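You operate a simulated robot arm through the tools that you are given. There is no shell and no other tool.

You run a simulated robot arm. Do the job below in one go: nothing can be reset, and whatever is moved stays where it is left.

TASK
Measure the gap between the first two faults in the blue tape.
Fine: light on and kept on, counter to 0 with the first at the red line, stop with the second there, brake back on.

Only the result counts: the job must be done as asked and must still hold three seconds after the hand-in. Knocking over, shifting, dropping, spilling or breaking anything else fails it.

THE ROBOT
A 7-joint arm with a two-finger parallel gripper, fixed in place. Base frame: the origin is on the floor under the middle of its stand, x ahead of it, y to its left, z up. Readings come in m, degrees, newtons and seconds.
With the tool pointing down near the work surface it reaches from about 0.4 to 0.76 m from the base axis. Its first joint turns from -143.0 to 143.0 degrees. Payload 3 kg.
The TCP is the grasp point between the finger pads, 0.03 m short of the fingertips. In the tool frame z runs along the fingers and y along their closing line. Largest opening 0.11 m; finger width 0.02, thickness 0.01; the body of the gripper, 0.048 by 0.112 m, starts 0.055 m behind the TCP.
Orientation is that of the tool frame in the base frame, as a unit quaternion [w, x, y, z]. With the fingers straight down and closing along the base's y, the tool's x points along the base's -x, its y along +y and its z along -z.

THE INTERFACE
- The arm moves only by the tool send_rows. Its argument "increments" is a list of rows, each a list of 2 entries, a list of its own where there are three numbers: the shift along the tool's x, y, z in mm, then the turn, a rotation vector about the tool's x, y, z in rad. In form: [[[dx, dy, dz], [ax, ay, az]], ...]. A call has 1 to 20 rows; each row shifts and turns the commanded pose from where the row before left it, along the tool's axes as they then stand. "grip" is the finger opening in mm, from 0 to 110, set as the call begins (left out, the last holds). Rows are played at 5 a second. More than 0.05 m and 8.6 degrees between two rows, or a gripper value outside its range, and nothing of the call is played. Where a pose cannot be reached the arm comes as near as it can. A force on the tool above 40 N (or 10 N above the force at the start of the call, whichever is more), or a blocked arm, ends the call early, and 0.2 s more pass. The fingers move at their own pace (about 0.108 m/s each) and stop on an object; they squeeze with about 28 N. The grip force told is the motor's: it shows also when the fingers shut on nothing. Time passes only in rows, and 0.2 s behind the last, so rows that do not move let the fingers close. It gives the time, the measured TCP pose, the force on the tool (base axes), the opening and the grip force at its end, in the units of the frame above (readings bear some noise), with the torque about the TCP (base axes, N m) and any sound that the robot's microphone picked up, and new pictures: "show" is both (left out), scene, wrist or none.
- Cameras (640 x 400 px; columns grow to the right, rows downward): "scene" is fixed at [0.2195, -0.6511, 1.4881]; the picture's right is [0.81, -0.59, 0.00], its down [-0.30, -0.42, -0.85] and it looks along [0.50, 0.69, -0.52] (base axes); focal length 318 px, centre (320, 200). "wrist" rides on the gripper at [0.072, 0.017, -0.103] in the tool frame; the picture's right is [-0.23, 0.97, 0.00], its down [-0.76, -0.18, -0.62] and it looks along [-0.61, -0.14, 0.78] (tool axes); focal length 222 px, centre (320, 200). There is no depth. A picture from a camera that has moved, and an enlarged one, comes with that camera's place and axes in the base frame and with its lens.
- slide_trunk(by): slides the trunk up (or, below 0, down) by that many m; the arm rides with it, the base frame stays. It gives what a move gives, with no picture.
- zoom(camera, box): a new picture of the part [left, top, right, bottom] of that camera's present view, enlarged. No time passes.
- job_done(): hands the job in; it is judged then, once.

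Places have to be worked out from the pictures, the camera data and where the tool is seen. Open the gripper and draw the arm clear of the work before you hand the job in, unless the task says otherwise.

The tools are called as name(argument=value, ...) on one line, values as JSON. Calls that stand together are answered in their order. send_rows: Moves the arm, as the interface text tells. Its arguments: {"type":"object","properties":{"increments":{"type":"array","items":{"type":"array"}},"grip":{"type":"number"},"show":{"type":"string","enum":["both","scene","wrist","none"]}},"required":["increments"]} The other tools are called the same way: slide_trunk (by) moves the trunk up or down; zoom (camera, box) takes an enlarged picture of a part of a camera's view; job_done () hands the job in.

At the start:

```text
time_s: 0.0
eef_pos: [0.7491, -0.1318, 1.1789]
orientation: [0.001, 0.001, 1.0, -0.001]
ft_force: [0.7, 0.2, -0.2]
wrist_torque: [0.0, -0.01, 0.0]
finger_gap: 0.1098
gripper_force: 0.2
trunk travel left (down, up): [-0.775, 0.115]
```

scene: 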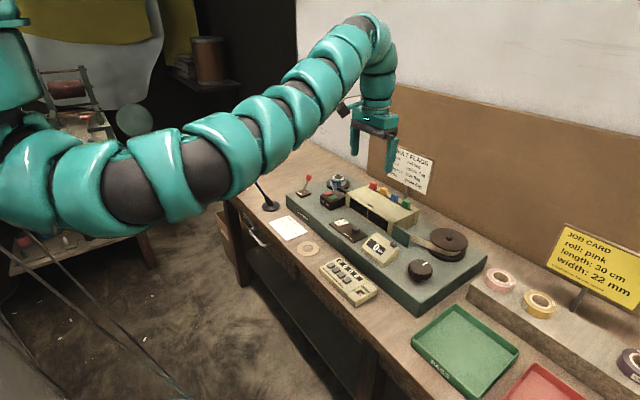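
wrist: 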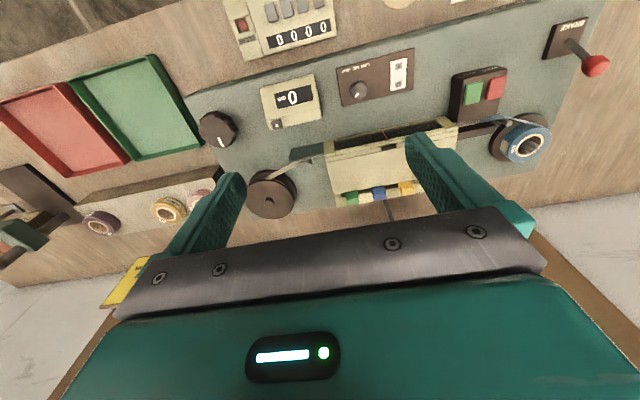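

The pictures show a bench with a tape inspection machine: blue roll, brake lever, green/red buttons, a lamp panel, a counter and a crank knob. I'll zoom in on these before moving.

zoom(camera="scene", box=[280, 160, 480, 285])

zoom(camera="scene", box=[230, 160, 390, 260])

zoom(camera="scene", box=[310, 210, 470, 310])

zoom(camera="wrist", box=[200, 0, 420, 137])

zoom(camera="wrist", box=[400, 0, 640, 150])

zoom(camera="wrist", box=[190, 80, 480, 260])

zoom(camera="scene", box=[380, 140, 450, 200])

```text
3.20 times, centred on (380, 222) of scene
camera zoom: at [0.2195, -0.6511, 1.4881], right [0.81, -0.59, 0.0], down [-0.3, -0.42, -0.85], along [0.5, 0.69, -0.52], focal length 1018 px, centre (128, 128)
```

zoom: 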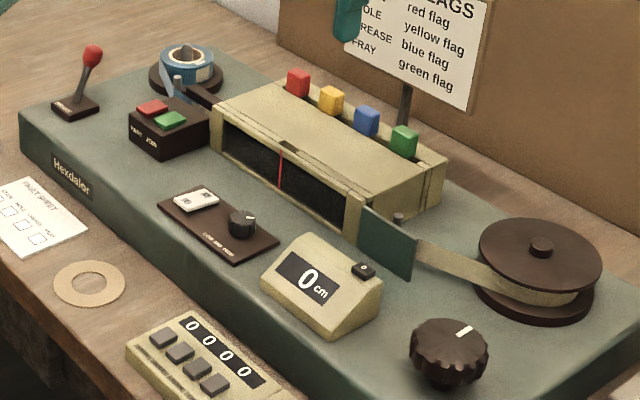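

```text
4.00 times, centred on (310, 210) of scene
camera zoom: at [0.2195, -0.6511, 1.4881], right [0.81, -0.59, 0.0], down [-0.3, -0.42, -0.85], along [0.5, 0.69, -0.52], focal length 1272 px, centre (360, 160)
```

zoom: 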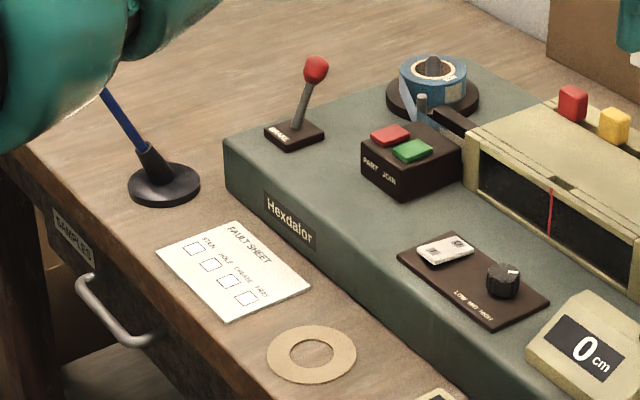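

```text
4.00 times, centred on (390, 260) of scene
camera zoom: at [0.2195, -0.6511, 1.4881], right [0.81, -0.59, 0.0], down [-0.3, -0.42, -0.85], along [0.5, 0.69, -0.52], focal length 1272 px, centre (40, -40)
```

zoom: 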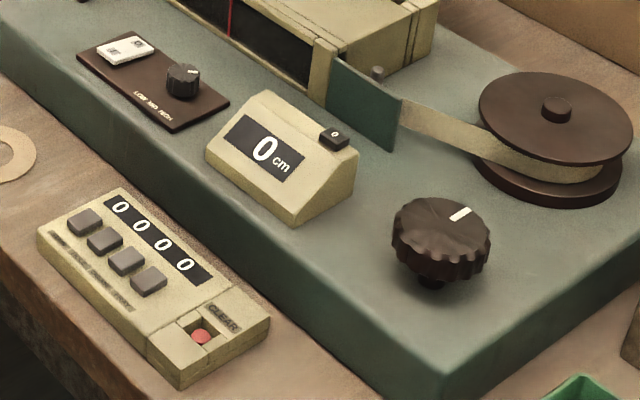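

```text
2.91 times, centred on (310, 68) of wrist
camera zoom: at [0.677, -0.115, 1.2835], right [0.23, 0.97, 0.0], down [0.76, -0.18, 0.62], along [0.61, -0.14, -0.78], focal length 646 px, centre (349, 582)
```

zoom: 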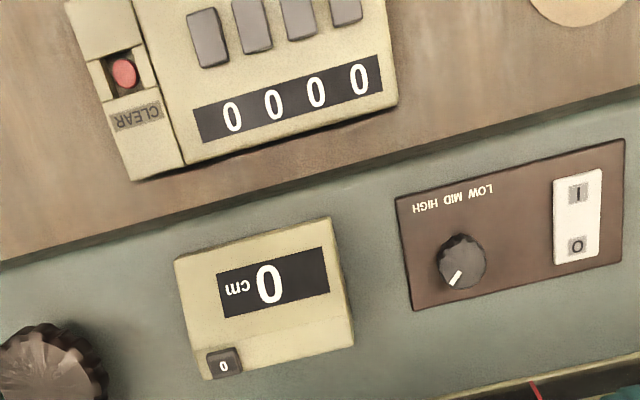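

```text
2.67 times, centred on (520, 75) of wrist
camera zoom: at [0.677, -0.115, 1.2835], right [0.23, 0.97, 0.0], down [0.76, -0.18, 0.62], along [0.61, -0.14, -0.78], focal length 592 px, centre (-213, 533)
```

zoom: 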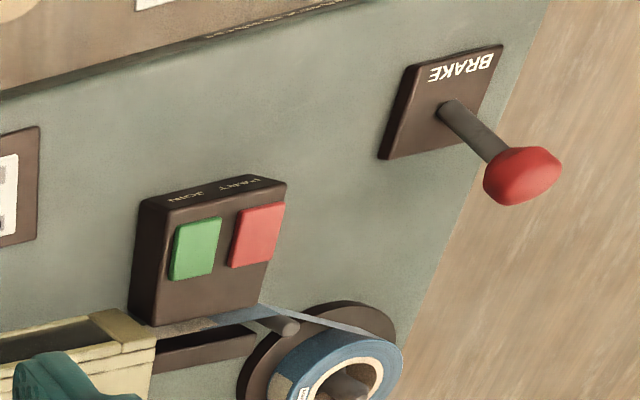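

```text
2.21 times, centred on (335, 170) of wrist
camera zoom: at [0.677, -0.115, 1.2835], right [0.23, 0.97, 0.0], down [0.76, -0.18, 0.62], along [0.61, -0.14, -0.78], focal length 490 px, centre (287, 266)
```

zoom: 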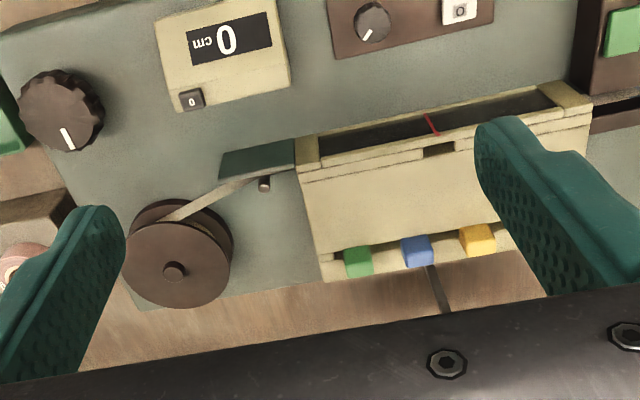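

```text
6.67 times, centred on (415, 170) of scene
camera zoom: at [0.2195, -0.6511, 1.4881], right [0.81, -0.59, 0.0], down [-0.3, -0.42, -0.85], along [0.5, 0.69, -0.52], focal length 2121 px, centre (-313, 400)
```

zoom: 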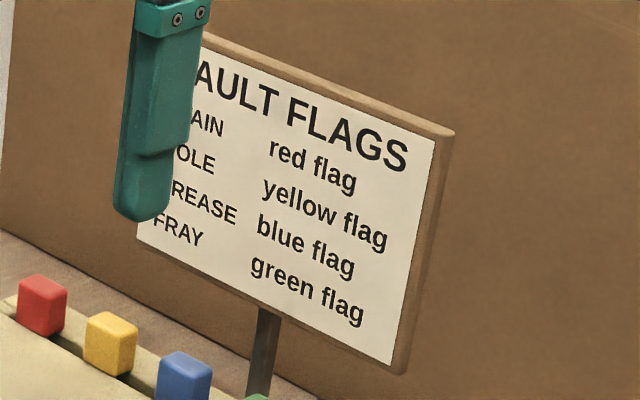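

The brake ball comes out near (0.804, 0.226, 0.946), the reel knob near (0.776, -0.319, 0.92), the counter's zero button near (0.790, -0.213, 0.922) and the light rocker near (0.756, -0.01, 0.89). I'll zoom closer to check details and lever states.

zoom(camera="scene", box=[325, 213, 373, 243])

zoom(camera="scene", box=[290, 168, 330, 203])

zoom(camera="scene", box=[340, 190, 412, 235])

zoom(camera="wrist", box=[330, 40, 420, 110])

zoom(camera="wrist", box=[180, 80, 330, 170])

zoom(camera="scene", box=[310, 165, 360, 210])

```text
13.33 times, centred on (349, 228) of scene
camera zoom: at [0.2195, -0.6511, 1.4881], right [0.81, -0.59, 0.0], down [-0.3, -0.42, -0.85], along [0.5, 0.69, -0.52], focal length 4241 px, centre (-67, -173)
```

zoom: 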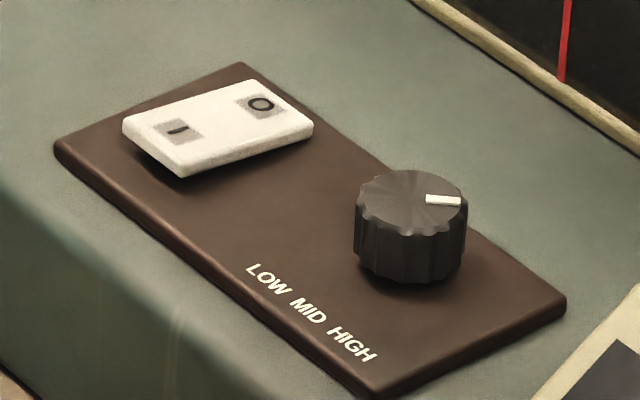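

```text
11.43 times, centred on (310, 186) of scene
camera zoom: at [0.2195, -0.6511, 1.4881], right [0.81, -0.59, 0.0], down [-0.3, -0.42, -0.85], along [0.5, 0.69, -0.52], focal length 3635 px, centre (434, 366)
```

zoom: 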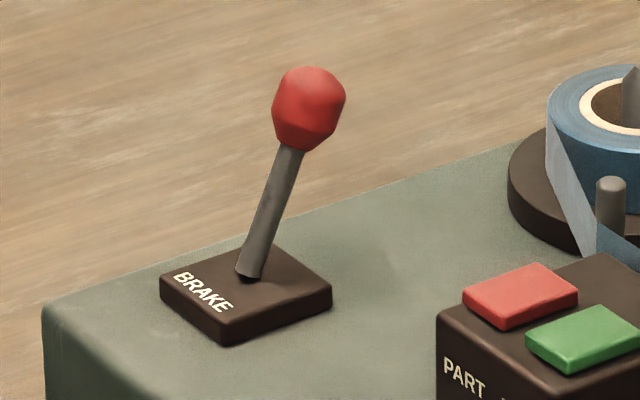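

```text
8.89 times, centred on (376, 212) of scene
camera zoom: at [0.2195, -0.6511, 1.4881], right [0.81, -0.59, 0.0], down [-0.3, -0.42, -0.85], along [0.5, 0.69, -0.52], focal length 2828 px, centre (-178, 89)
```

zoom: 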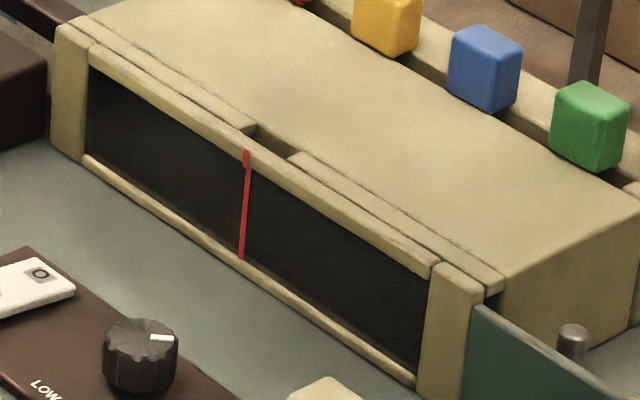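

```text
5.71 times, centred on (375, 75) of wrist
camera zoom: at [0.677, -0.115, 1.2835], right [0.23, 0.97, 0.0], down [0.76, -0.18, 0.62], along [0.61, -0.14, -0.78], focal length 1269 px, centre (6, 914)
```

zoom: 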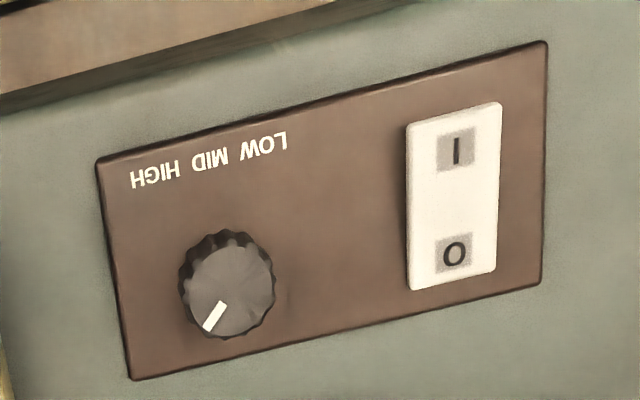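

```text
4.27 times, centred on (255, 125) of wrist
camera zoom: at [0.677, -0.115, 1.2835], right [0.23, 0.97, 0.0], down [0.76, -0.18, 0.62], along [0.61, -0.14, -0.78], focal length 948 px, centre (597, 520)
```

zoom: 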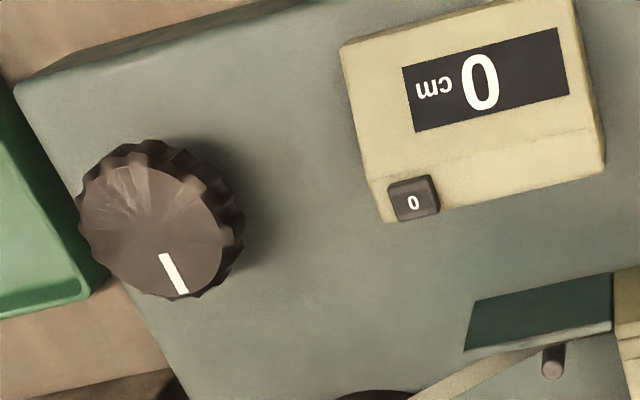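

```text
8.89 times, centred on (335, 188) of scene
camera zoom: at [0.2195, -0.6511, 1.4881], right [0.81, -0.59, 0.0], down [-0.3, -0.42, -0.85], along [0.5, 0.69, -0.52], focal length 2828 px, centre (187, 311)
```

zoom: 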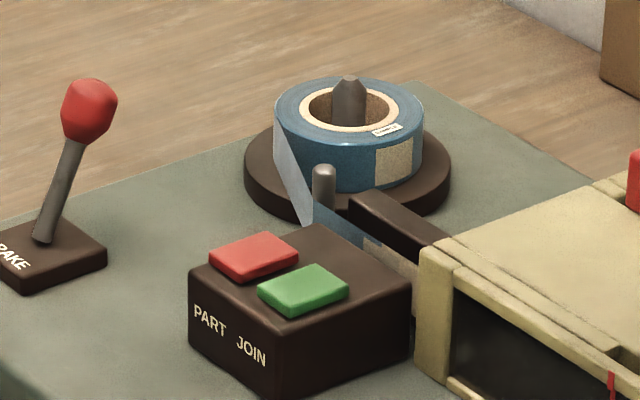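

The light rocker shows I raised, so the light is off, and the intensity knob already points to HIGH. The brake lever leans away from me. I'll close the fingers and move to above the rocker's I end.

send_rows(increments=[[[-0.4, 15.25, 22], [0, 0, 0]], [[-0.4, 15.25, 22], [0, 0, 0]], [[-0.4, 15.25, 22], [0, 0, 0]], [[-0.4, 15.25, 22], [0, 0, 0]], [[-0.4, 15.25, 22], [0, 0, 0]], [[-0.4, 15.25, 22], [0, 0, 0]], [[-0.4, 15.25, 22], [0, 0, 0]], [[-0.4, 15.25, 22], [0, 0, 0]], [[0, 0, 0], [0, 0, 0]]], grip=0, show="both")

```text
time_s: 2.0
eef_pos: [0.752, -0.0121, 1.0026]
orientation: [0.0, 0.0, 1.0, 0.0]
ft_force: [0.0, -0.1, 0.2]
wrist_torque: [0.02, -0.04, 0.04]
finger_gap: 0.0001
gripper_force: 28.0
trunk travel left (down, up): [-0.775, 0.115]
camera wrist: at [0.6806, 0.0052, 1.1083], right [0.23, 0.97, 0.0], down [0.76, -0.18, 0.62], along [0.61, -0.14, -0.78], focal length 222 px, centre (320, 200)
```

scene: 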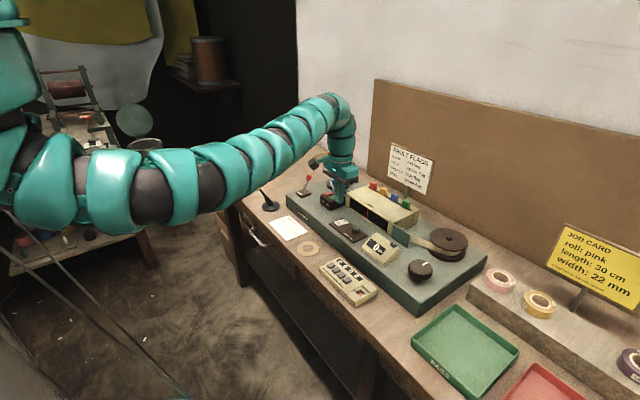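
wrist: 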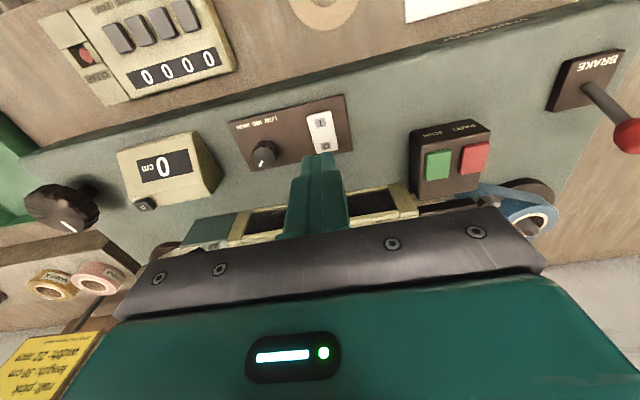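

The tool moved as commanded to (0.752, -0.012, 1.003). I'll zoom in to check where the fingertips sit relative to the rocker.

zoom(camera="wrist", box=[220, 80, 380, 180])

zoom(camera="scene", box=[310, 180, 390, 240])

```text
4.00 times, centred on (300, 130) of wrist
camera zoom: at [0.6806, 0.0052, 1.1083], right [0.23, 0.97, 0.0], down [0.76, -0.18, 0.62], along [0.61, -0.14, -0.78], focal length 888 px, centre (400, 480)
```

zoom: 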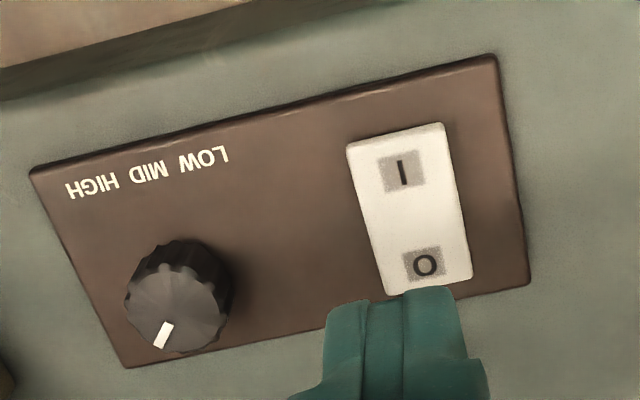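

```text
6.67 times, centred on (350, 210) of scene
camera zoom: at [0.2195, -0.6511, 1.4881], right [0.81, -0.59, 0.0], down [-0.3, -0.42, -0.85], along [0.5, 0.69, -0.52], focal length 2121 px, centre (120, 133)
```

zoom: 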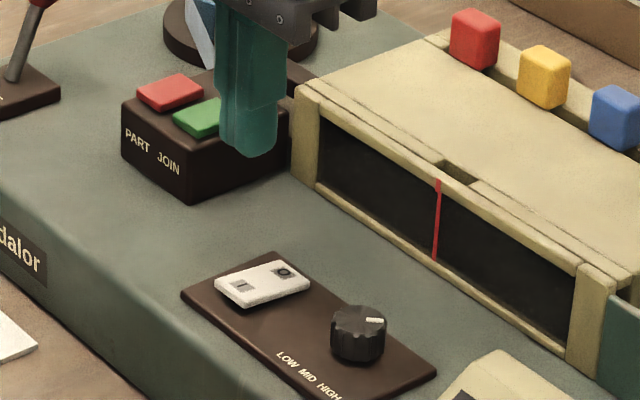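

The two wrist views put the I mark at about (0.755, -0.011, 0.897), with the fingertips now at z≈0.973. I'll shift to x≈0.750 and come down to just above it.

send_rows(increments=[[[2, 1, 15], [0, 0, 0]], [[0, 0, 15], [0, 0, 0]], [[0, 0, 15], [0, 0, 0]], [[0, 0, 12], [0, 0, 0]], [[0, 0, 8], [0, 0, 0]], [[0, 0, 0], [0, 0, 0]]], grip=0, show="both")

zoom(camera="scene", box=[310, 180, 390, 240])

zoom(camera="wrist", box=[220, 80, 380, 180])

```text
time_s: 3.4
eef_pos: [0.7498, -0.0086, 0.9361]
orientation: [0.0, 0.0, 1.0, 0.0]
ft_force: [-0.4, 0.6, 1.0]
wrist_torque: [0.0, 0.02, -0.03]
finger_gap: 0.0003
gripper_force: 28.0
trunk travel left (down, up): [-0.775, 0.115]
camera wrist: at [0.678, 0.0081, 1.0416], right [0.23, 0.97, 0.0], down [0.76, -0.18, 0.62], along [0.61, -0.14, -0.78], focal length 222 px, centre (320, 200)
```

scene: 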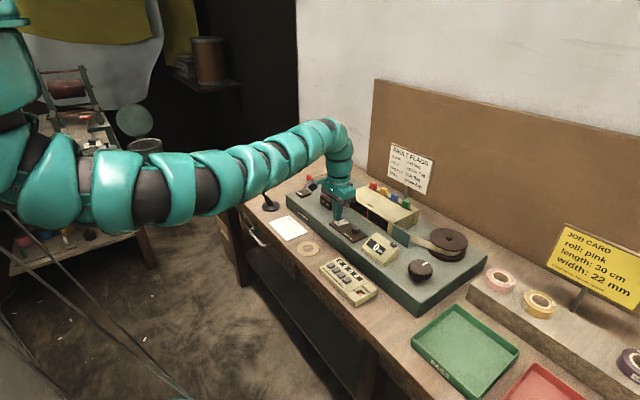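
wrist: 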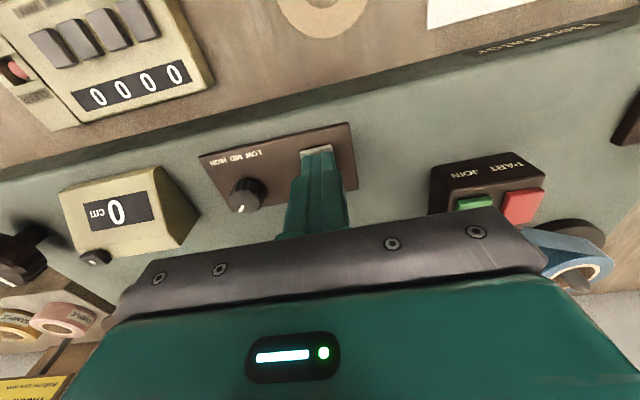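

```text
6.67 times, centred on (350, 210) of scene
camera zoom: at [0.2195, -0.6511, 1.4881], right [0.81, -0.59, 0.0], down [-0.3, -0.42, -0.85], along [0.5, 0.69, -0.52], focal length 2121 px, centre (120, 133)
```

zoom: 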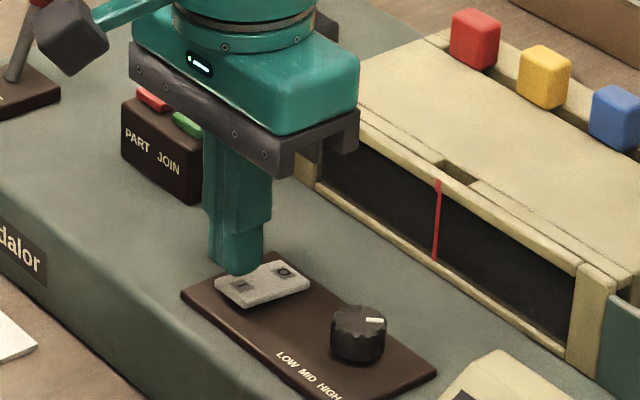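

```text
4.00 times, centred on (300, 130) of wrist
camera zoom: at [0.678, 0.0081, 1.0416], right [0.23, 0.97, 0.0], down [0.76, -0.18, 0.62], along [0.61, -0.14, -0.78], focal length 888 px, centre (400, 480)
```

zoom: 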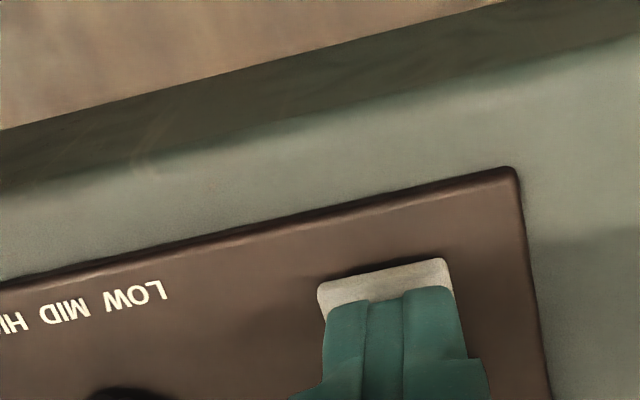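

The fingertip is right over the I end, about 9 mm above it. I'll press down in small steps and watch the force.

send_rows(increments=[[[0, -1, 3], [0, 0, 0]], [[0, 0, 2], [0, 0, 0]], [[0, 0, 2], [0, 0, 0]], [[0, 0, 2], [0, 0, 0]], [[0, 0, 1], [0, 0, 0]], [[0, 0, 1], [0, 0, 0]], [[0, 0, 1], [0, 0, 0]]], grip=0, show="none")

zoom(camera="scene", box=[310, 180, 390, 240])

```text
time_s: 5.0
eef_pos: [0.7501, -0.0114, 0.927]
orientation: [0.0, 0.0, 1.0, 0.0]
ft_force: [-0.7, -0.9, 1.9]
wrist_torque: [0.03, 0.0, 0.0]
finger_gap: 0.0001
gripper_force: 27.6
trunk travel left (down, up): [-0.775, 0.115]
```

```text
6.67 times, centred on (350, 210) of scene
camera zoom: at [0.2195, -0.6511, 1.4881], right [0.81, -0.59, 0.0], down [-0.3, -0.42, -0.85], along [0.5, 0.69, -0.52], focal length 2121 px, centre (120, 133)
```

zoom: 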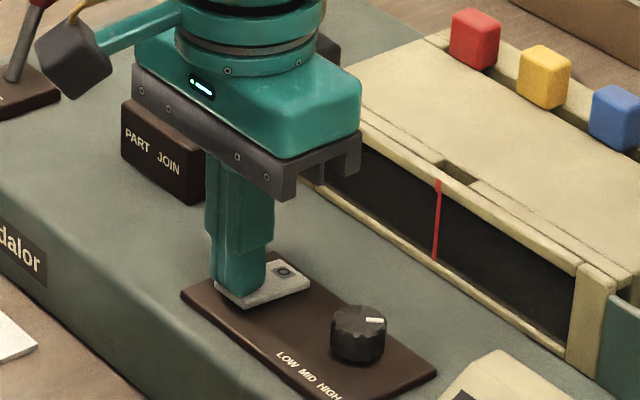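

The tip is at the rocker surface with only about 2 N on it, so I keep pressing gently.

send_rows(increments=[[[0, 0, 1], [0, 0, 0]], [[0, 0, 1], [0, 0, 0]], [[0, 0, 1], [0, 0, 0]], [[0, 0, 1], [0, 0, 0]]], grip=0, show="none")

zoom(camera="scene", box=[310, 180, 390, 240])

```text
time_s: 6.0
eef_pos: [0.7513, -0.0113, 0.9246]
orientation: [0.002, 0.0, 1.0, 0.001]
ft_force: [1.5, 2.9, 11.8]
wrist_torque: [0.05, -0.18, 0.03]
finger_gap: 0.0
gripper_force: 28.3
trunk travel left (down, up): [-0.775, 0.115]
heard: click
```

```text
6.67 times, centred on (350, 210) of scene
camera zoom: at [0.2195, -0.6511, 1.4881], right [0.81, -0.59, 0.0], down [-0.3, -0.42, -0.85], along [0.5, 0.69, -0.52], focal length 2121 px, centre (120, 133)
```

zoom: 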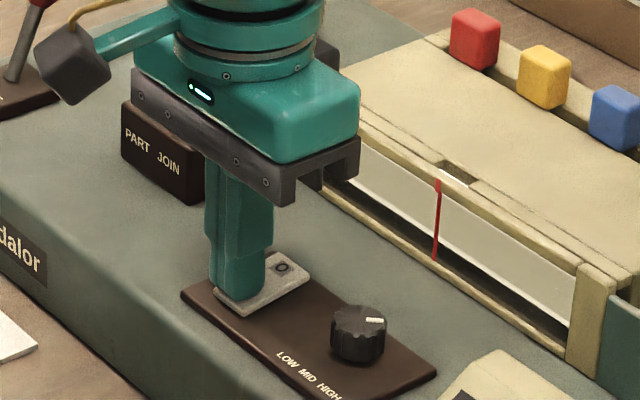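

A click was heard and the window is lit, so the light is on. I'll lift straight up and check that it stays on.

send_rows(increments=[[[0, 0, -5], [0, 0, 0]], [[0, 0, -15], [0, 0, 0]], [[0, 0, -25], [0, 0, 0]], [[0, 0, -30], [0, 0, 0]], [[0, 0, -30], [0, 0, 0]], [[0, 0, 0], [0, 0, 0]]], grip=0, show="both")

zoom(camera="scene", box=[320, 180, 420, 250])

```text
time_s: 7.4
eef_pos: [0.749, -0.0111, 1.0271]
orientation: [0.0, 0.0, 1.0, 0.0]
ft_force: [0.6, 0.4, -0.6]
wrist_torque: [0.01, 0.01, -0.01]
finger_gap: 0.0
gripper_force: 27.8
trunk travel left (down, up): [-0.775, 0.115]
camera wrist: at [0.6776, 0.0065, 1.1313], right [0.23, 0.97, 0.0], down [0.76, -0.18, 0.62], along [0.61, -0.14, -0.78], focal length 222 px, centre (320, 200)
```

scene: 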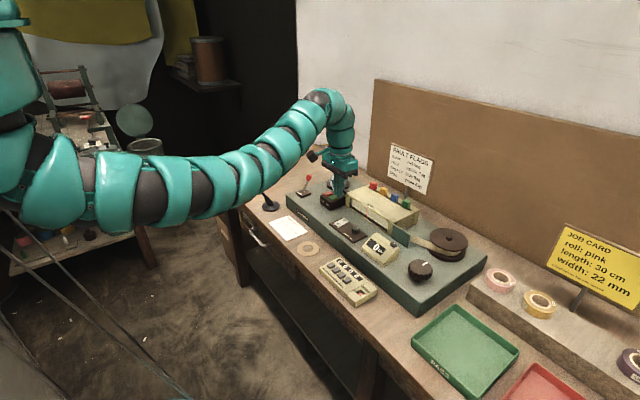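
wrist: 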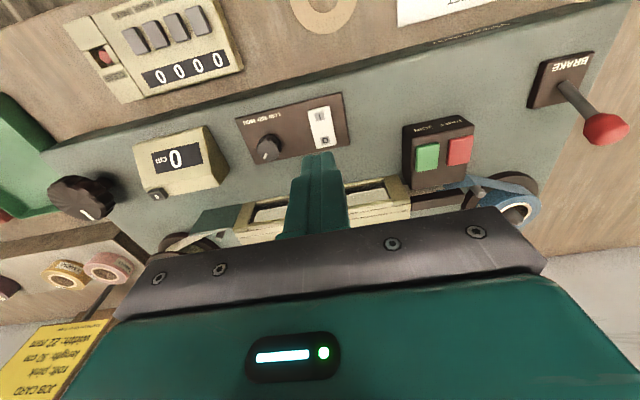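

```text
5.71 times, centred on (370, 215) of scene
camera zoom: at [0.2195, -0.6511, 1.4881], right [0.81, -0.59, 0.0], down [-0.3, -0.42, -0.85], along [0.5, 0.69, -0.52], focal length 1818 px, centre (34, 114)
```

zoom: 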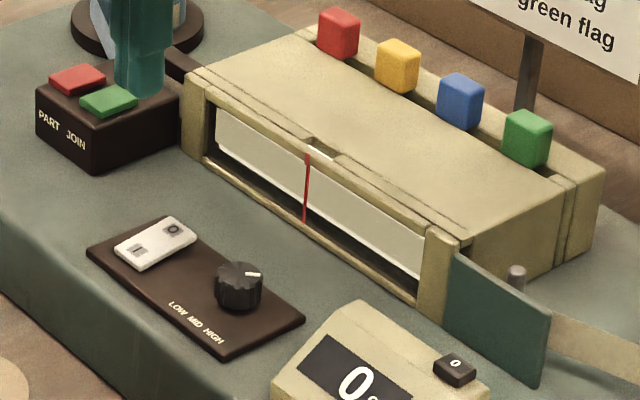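

The light stayed on after release, and the tape's white leader shows in the window. Next is the brake ball near (0.804, 0.226, 0.946). I'll open the fingers to 70 mm and move above it, checking reach as I go.

send_rows(increments=[[[-4.1, 23.7, -4], [0, 0, 0]], [[-4.1, 23.7, -4], [0, 0, 0]], [[-4.1, 23.7, -4], [0, 0, 0]], [[-4.1, 23.7, -4], [0, 0, 0]], [[-4.1, 23.7, -4], [0, 0, 0]], [[-4.1, 23.7, -2], [0, 0, 0]], [[-4.1, 23.7, -2], [0, 0, 0]], [[-4.1, 23.7, 0], [0, 0, 0]], [[-4.1, 23.7, 0], [0, 0, 0]], [[-4.1, 23.7, 0], [0, 0, 0]], [[0, 0, 0], [0, 0, 0]]], grip=70, show="both")

```text
time_s: 9.8
eef_pos: [0.7239, 0.1471, 1.0547]
orientation: [0.0, 0.001, 1.0, 0.0]
ft_force: [-0.4, 0.3, -0.4]
wrist_torque: [0.03, 0.02, -0.01]
finger_gap: 0.07
gripper_force: 0.0
out of reach, approached as far as the arm can: row 4, 5, 6, 7, 8, 9, 10
trunk travel left (down, up): [-0.775, 0.115]
camera wrist: at [0.6522, 0.1653, 1.1577], right [0.23, 0.97, 0.0], down [0.76, -0.18, 0.62], along [0.61, -0.14, -0.78], focal length 222 px, centre (320, 200)
```

scene: 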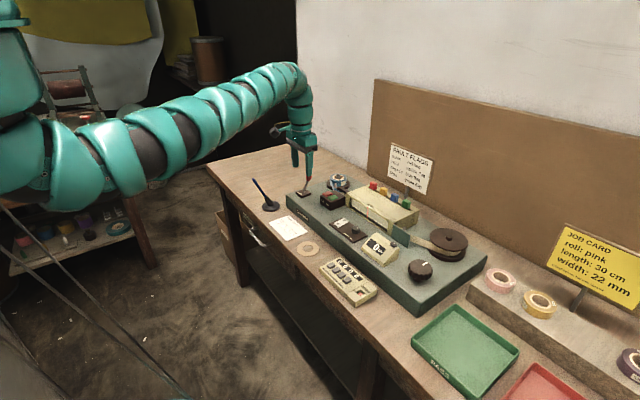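
wrist: 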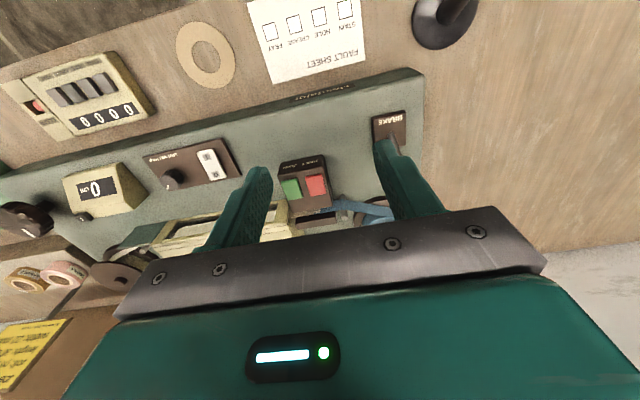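

With the tool pointing straight down, the arm's limit is about 0.765 m radius. The brake is at 0.835 m, so I'll tilt the tool outward by about 32° (negative turn about tool y) to gain reach and see where it settles.

send_rows(increments=[[[0, 0, 0], [0, -0.14, 0]], [[0, 0, 0], [0, -0.14, 0]], [[0, 0, 0], [0, -0.14, 0]], [[0, 0, 0], [0, -0.14, 0]], [[0, 0, 0], [0, 0, 0]], [[0, 0, 0], [0, 0, 0]]], grip=70, show="both")

```text
time_s: 11.2
eef_pos: [0.7344, 0.1554, 1.0482]
orientation: [0.276, 0.0, 0.961, -0.001]
ft_force: [0.8, 0.1, 0.3]
wrist_torque: [0.0, 0.0, -0.03]
finger_gap: 0.0699
gripper_force: 0.1
out of reach, approached as far as the arm can: row 4
trunk travel left (down, up): [-0.775, 0.115]
camera wrist: at [0.6198, 0.1732, 1.0987], right [0.19, 0.97, 0.12], down [0.32, -0.18, 0.93], along [0.93, -0.14, -0.34], focal length 222 px, centre (320, 200)
```

scene: 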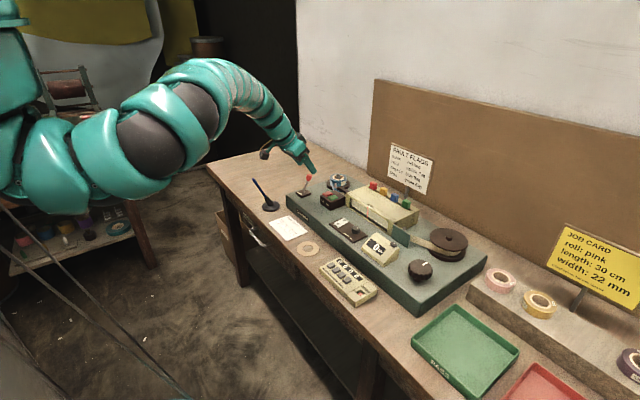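
wrist: 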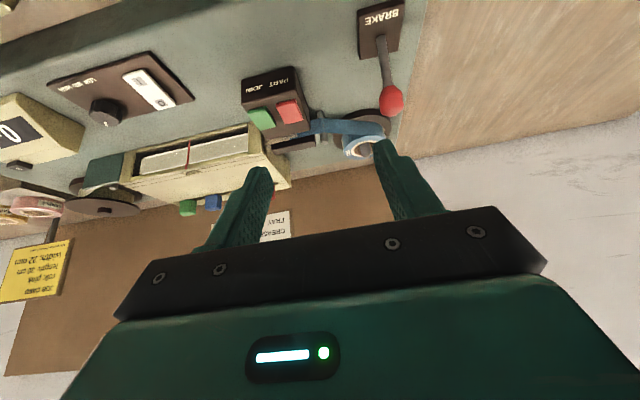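

The tool is now tilted 32° outward at (0.734, 0.155, 1.048) and the commanded pose follows the reached one. I'll move toward a point just above the brake ball, (0.80, 0.226, 1.01).

send_rows(increments=[[[-7, 14.2, 13.4], [0, 0, 0]], [[-7, 14.2, 13.4], [0, 0, 0]], [[-7, 14.2, 13.4], [0, 0, 0]], [[-7, 14.2, 13.4], [0, 0, 0]], [[-7, 14.2, 13.4], [0, 0, 0]], [[0, 0, 0], [0, 0, 0]]], grip=70, show="both")

```text
time_s: 12.6
eef_pos: [0.7925, 0.2219, 1.0107]
orientation: [0.277, 0.001, 0.961, -0.001]
ft_force: [-0.6, 0.0, -0.8]
wrist_torque: [0.03, 0.02, 0.0]
finger_gap: 0.0704
gripper_force: 0.0
out of reach, approached as far as the arm can: row 5
trunk travel left (down, up): [-0.775, 0.115]
camera wrist: at [0.6767, 0.2398, 1.0612], right [0.19, 0.97, 0.12], down [0.31, -0.18, 0.93], along [0.93, -0.14, -0.34], focal length 222 px, centre (320, 200)
```

scene: 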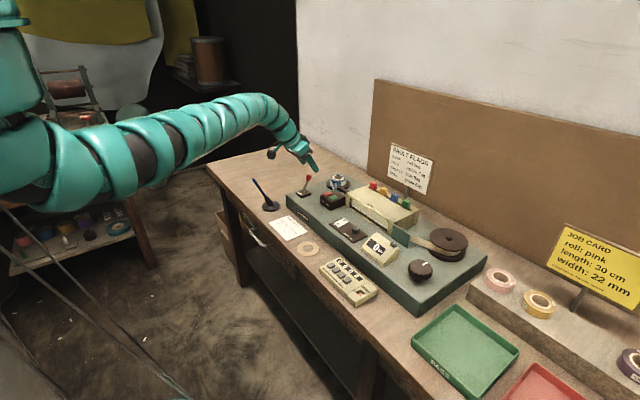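
wrist: 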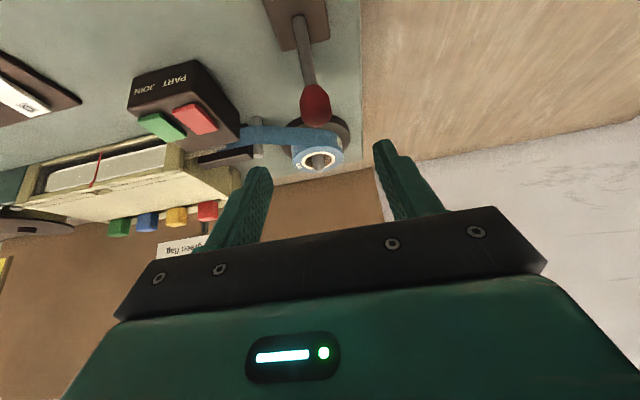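

At this tilt the reach limit is near r≈0.82 at z≈1.01, and the ball is now almost centred between the fingers. I'll go lower and slightly outward, with the open fingers straddling the ball.

send_rows(increments=[[[2.3, 2, 8.8], [0, 0, 0]], [[2.3, 2, 8.8], [0, 0, 0]], [[2.3, 1, 8.8], [0, 0, 0]], [[0, 0, 0], [0, 0, 0]]], grip=70, show="both")

```text
time_s: 13.6
eef_pos: [0.7909, 0.2224, 1.004]
orientation: [0.277, 0.0, 0.961, 0.0]
ft_force: [1.0, -1.0, -0.4]
wrist_torque: [0.02, 0.02, 0.0]
finger_gap: 0.07
gripper_force: 0.1
out of reach, approached as far as the arm can: row 1, 2, 3
trunk travel left (down, up): [-0.775, 0.115]
camera wrist: at [0.6758, 0.2409, 1.053], right [0.19, 0.97, 0.12], down [0.31, -0.18, 0.93], along [0.93, -0.14, -0.34], focal length 222 px, centre (320, 200)
```

scene: 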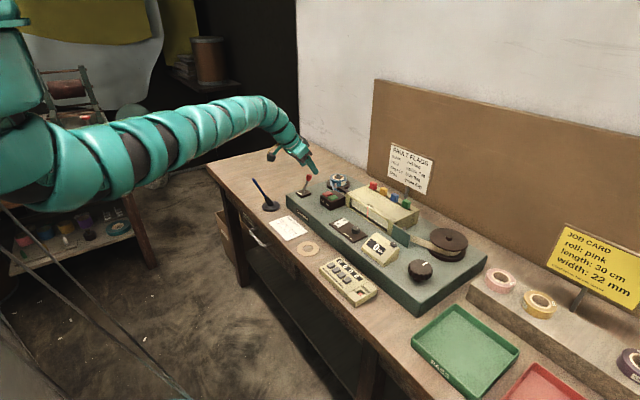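
wrist: 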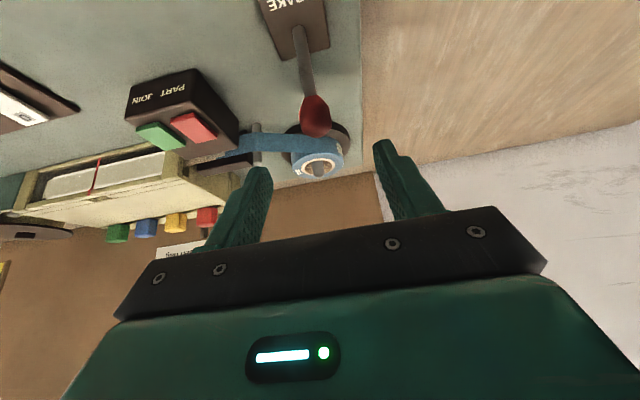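

Reach shrinks as I go lower, so the shoulder sits above the best height. I'll back the arm up and in, then lower the trunk about 0.18 m so the reach at lever height grows.

send_rows(increments=[[[-2.7, 0, -25.75], [0, 0, 0]], [[-2.7, -2.75, -25.75], [0, 0, 0]], [[-2.7, -2.75, -25.75], [0, 0, 0]], [[-2.7, -2.75, -25.75], [0, 0, 0]], [[-2.7, -2.75, -25.75], [0, 0, 0]], [[-2.7, -2.75, -25.75], [0, 0, 0]], [[-2.7, -2.75, -25.75], [0, 0, 0]], [[-2.7, -2.75, -25.75], [0, 0, 0]], [[0, 0, 0], [0, 0, 0]]], grip=70, show="scene")

```text
time_s: 15.6
eef_pos: [0.6997, 0.2039, 1.1904]
orientation: [0.276, 0.001, 0.961, 0.0]
ft_force: [-0.2, 0.5, 0.1]
wrist_torque: [0.03, -0.04, 0.0]
finger_gap: 0.0702
gripper_force: 0.1
trunk travel left (down, up): [-0.775, 0.115]
```

scene: 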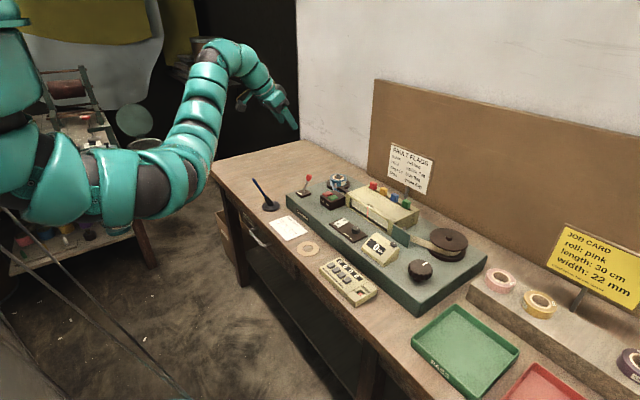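

The arm is back and high at (0.70, 0.204, 1.19), clear of everything. I'll lower the trunk by 0.18 m.

slide_trunk(by=-0.18)

```text
time_s: 17.6
eef_pos: [0.6997, 0.2028, 1.0106]
orientation: [0.276, 0.0, 0.961, 0.0]
ft_force: [0.2, 0.5, 0.3]
wrist_torque: [-0.01, 0.02, 0.0]
finger_gap: 0.0699
gripper_force: 0.0
trunk travel left (down, up): [-0.595, 0.295]
```

The tool is now at (0.70, 0.203, 1.011) with the shoulder lower. I'll move out to above the ball at (0.803, 0.227, 1.01) to test the reach.

send_rows(increments=[[[-17.5, 4.8, 10.9], [0, 0, 0]], [[-17.5, 4.8, 10.9], [0, 0, 0]], [[-17.5, 4.8, 10.9], [0, 0, 0]], [[-17.5, 4.8, 10.9], [0, 0, 0]], [[-17.5, 4.8, 10.9], [0, 0, 0]], [[0, 0, 0], [0, 0, 0]]], grip=70, show="both")

```text
time_s: 19.0
eef_pos: [0.8016, 0.2254, 1.0091]
orientation: [0.275, 0.001, 0.962, 0.0]
ft_force: [0.9, -0.2, -0.2]
wrist_torque: [0.0, -0.01, 0.04]
finger_gap: 0.0699
gripper_force: 0.0
trunk travel left (down, up): [-0.595, 0.295]
camera wrist: at [0.6875, 0.2435, 1.0591], right [0.19, 0.97, 0.12], down [0.32, -0.18, 0.93], along [0.93, -0.14, -0.34], focal length 222 px, centre (320, 200)
```

scene: 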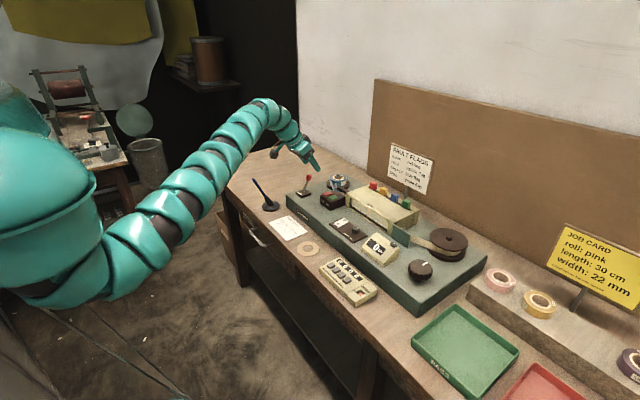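
wrist: 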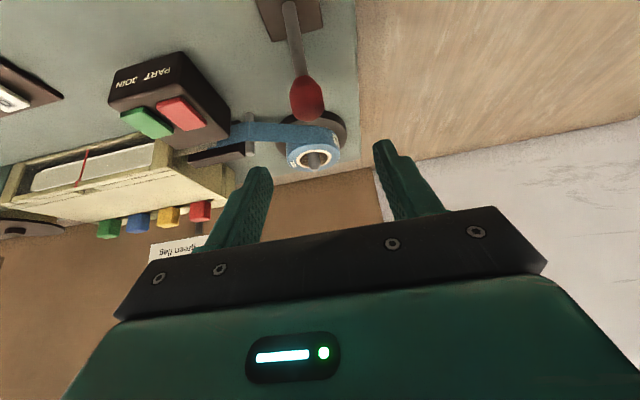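

It reached (0.802, 0.225, 1.009) with no reach limit reported. The ball sits directly below between the fingers, so I'll lower the open fingers around it.

send_rows(increments=[[[8.2, 0.5, 13.1], [0, 0, 0]], [[8.2, 0.5, 13.1], [0, 0, 0]], [[8.2, 0.5, 13.1], [0, 0, 0]], [[6.2, 0, 9.9], [0, 0, 0]], [[0, 0, 0], [0, 0, 0]]], grip=70, show="both")

zoom(camera="scene", box=[270, 150, 350, 210])

zoom(camera="wrist", box=[220, 80, 420, 220])

```text
time_s: 20.2
eef_pos: [0.8024, 0.2291, 0.9521]
orientation: [0.276, 0.0, 0.961, 0.0]
ft_force: [-0.3, 0.1, 0.0]
wrist_torque: [-0.04, 0.01, 0.04]
finger_gap: 0.07
gripper_force: 0.0
trunk travel left (down, up): [-0.595, 0.295]
camera wrist: at [0.6868, 0.2461, 1.0019], right [0.19, 0.97, 0.12], down [0.31, -0.18, 0.93], along [0.93, -0.14, -0.34], focal length 222 px, centre (320, 200)
```

scene: 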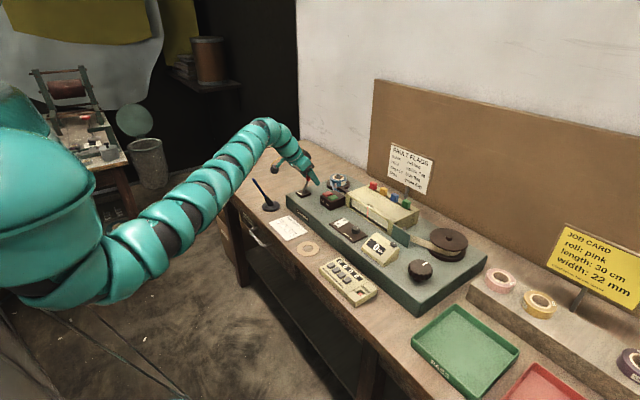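
wrist: 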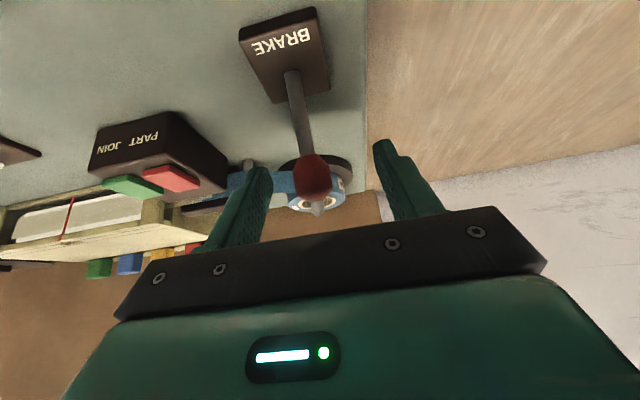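

```text
6.67 times, centred on (310, 180) of scene
camera zoom: at [0.2195, -0.6511, 1.4881], right [0.81, -0.59, 0.0], down [-0.3, -0.42, -0.85], along [0.5, 0.69, -0.52], focal length 2121 px, centre (387, 333)
```

zoom: 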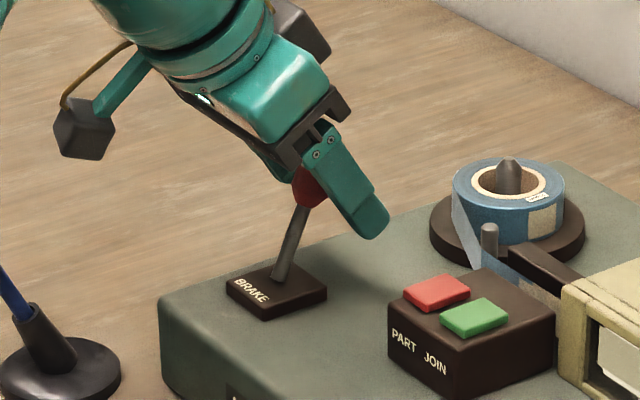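

```text
2.86 times, centred on (320, 150) of wrist
camera zoom: at [0.6868, 0.2461, 1.0019], right [0.19, 0.97, 0.12], down [0.31, -0.18, 0.93], along [0.93, -0.14, -0.34], focal length 635 px, centre (320, 343)
```

zoom: 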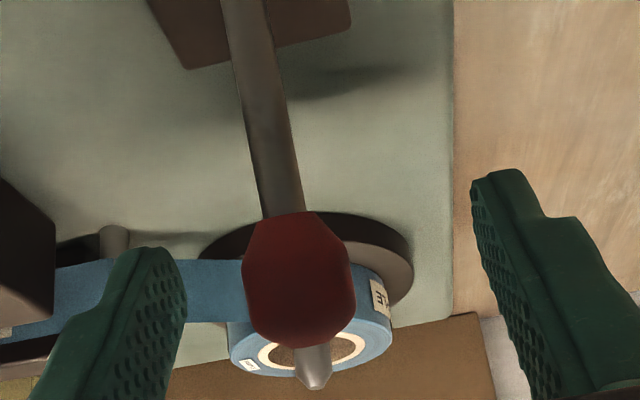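

From the zoomed view, the ball is about 4 mm to the -y side and about 6 mm below the grasp point. I'll correct that and then close the fingers on the ball.

send_rows(increments=[[[2.5, -2, 2], [0, 0, 0]], [[2.5, -2, 2], [0, 0, 0]], [[0, 0, 0], [0, 0, 0]]], grip=60, show="none")

zoom(camera="wrist", box=[220, 80, 420, 220])

```text
time_s: 21.0
eef_pos: [0.8007, 0.2248, 0.9455]
orientation: [0.275, 0.0, 0.962, 0.0]
ft_force: [0.2, -0.1, -0.1]
wrist_torque: [-0.01, 0.0, 0.01]
finger_gap: 0.0602
gripper_force: 0.0
trunk travel left (down, up): [-0.595, 0.295]
```

```text
2.86 times, centred on (320, 150) of wrist
camera zoom: at [0.6851, 0.2427, 0.9958], right [0.19, 0.97, 0.12], down [0.31, -0.18, 0.93], along [0.93, -0.14, -0.34], focal length 635 px, centre (320, 343)
```

zoom: 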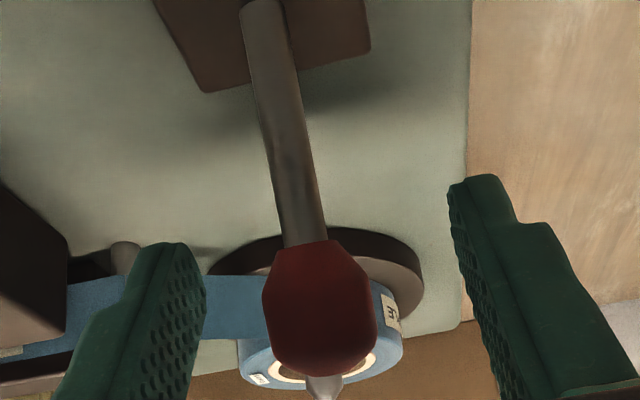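

The ball is now centred at the grasp point, so I'll close the fingers on it.

send_rows(increments=[[[0, 0, 0], [0, 0, 0]], [[0, 0, 0], [0, 0, 0]], [[0, 0, 0], [0, 0, 0]], [[0, 0, 0], [0, 0, 0]]], grip=5, show="none")

zoom(camera="wrist", box=[220, 80, 420, 220])

```text
time_s: 22.0
eef_pos: [0.8, 0.2258, 0.945]
orientation: [0.276, 0.0, 0.961, 0.0]
ft_force: [-0.2, -0.5, -0.8]
wrist_torque: [0.04, 0.0, 0.01]
finger_gap: 0.0208
gripper_force: 45.1
trunk travel left (down, up): [-0.595, 0.295]
```

```text
2.86 times, centred on (320, 150) of wrist
camera zoom: at [0.6852, 0.2427, 0.9959], right [0.19, 0.97, 0.12], down [0.31, -0.18, 0.93], along [0.93, -0.14, -0.34], focal length 635 px, centre (320, 343)
```

zoom: 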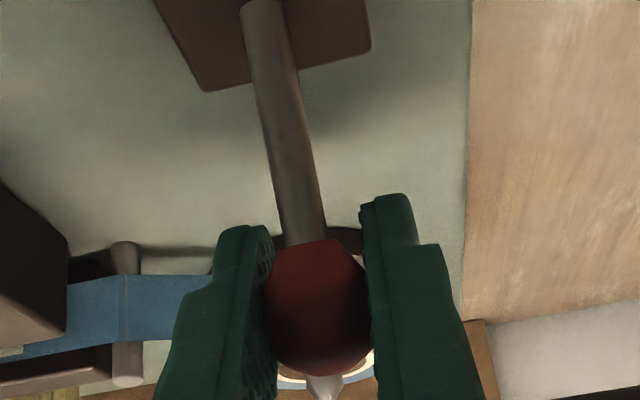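

The ball is held at about 21 mm opening. I'll pull the lever toward me along its arc in small steps and watch the force.

send_rows(increments=[[[3.85, 0, -4.1], [0, 0, 0]], [[3.85, 0, -4.1], [0, 0, 0]], [[4.5, 0, -3.4], [0, 0, 0]], [[4.5, 0, -3.4], [0, 0, 0]]], grip=5, show="none")

zoom(camera="scene", box=[270, 150, 350, 210])

```text
time_s: 23.0
eef_pos: [0.779, 0.2246, 0.9504]
orientation: [0.277, 0.001, 0.961, 0.0]
ft_force: [19.0, 3.3, 5.1]
wrist_torque: [-0.01, -1.1, 0.03]
finger_gap: 0.0218
gripper_force: 44.6
trunk travel left (down, up): [-0.595, 0.295]
```

```text
6.67 times, centred on (310, 180) of scene
camera zoom: at [0.2195, -0.6511, 1.4881], right [0.81, -0.59, 0.0], down [-0.3, -0.42, -0.85], along [0.5, 0.69, -0.52], focal length 2121 px, centre (387, 333)
```

zoom: 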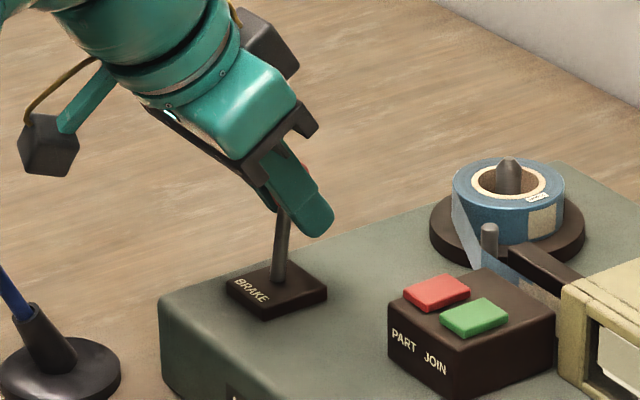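

The lever follows and now stands near vertical with about 19 N of resistance. I'll continue along the arc to the near side.

send_rows(increments=[[[5.05, 0, -2.6], [0, 0, 0]], [[5.05, 0, -2.6], [0, 0, 0]], [[5.4, 0, -1.7], [0, 0, 0]], [[5.4, 0, -1.7], [0, 0, 0]]], grip=5, show="none")

zoom(camera="scene", box=[270, 150, 350, 210])

zoom(camera="wrist", box=[220, 80, 420, 220])

```text
time_s: 24.0
eef_pos: [0.7563, 0.2255, 0.9468]
orientation: [0.277, 0.0, 0.961, 0.0]
ft_force: [14.1, 6.7, 15.8]
wrist_torque: [0.06, -1.16, 0.1]
finger_gap: 0.0211
gripper_force: 44.8
trunk travel left (down, up): [-0.595, 0.295]
```

```text
6.67 times, centred on (310, 180) of scene
camera zoom: at [0.2195, -0.6511, 1.4881], right [0.81, -0.59, 0.0], down [-0.3, -0.42, -0.85], along [0.5, 0.69, -0.52], focal length 2121 px, centre (387, 333)
```

zoom: 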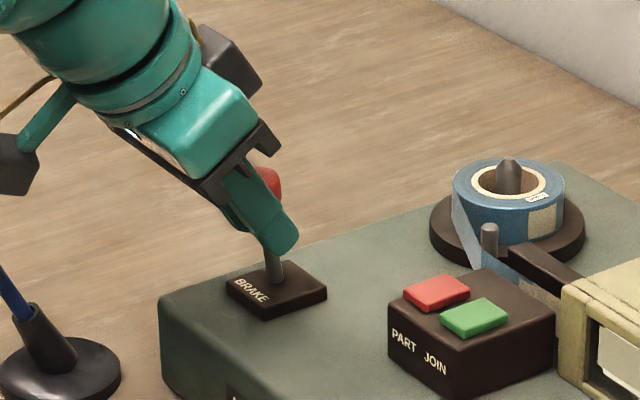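

```text
2.86 times, centred on (320, 150) of wrist
camera zoom: at [0.6406, 0.2425, 0.9969], right [0.19, 0.97, 0.12], down [0.31, -0.18, 0.93], along [0.93, -0.14, -0.34], focal length 635 px, centre (320, 343)
```

zoom: 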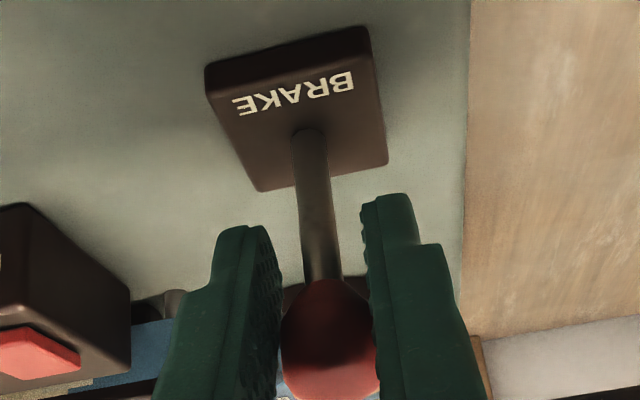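

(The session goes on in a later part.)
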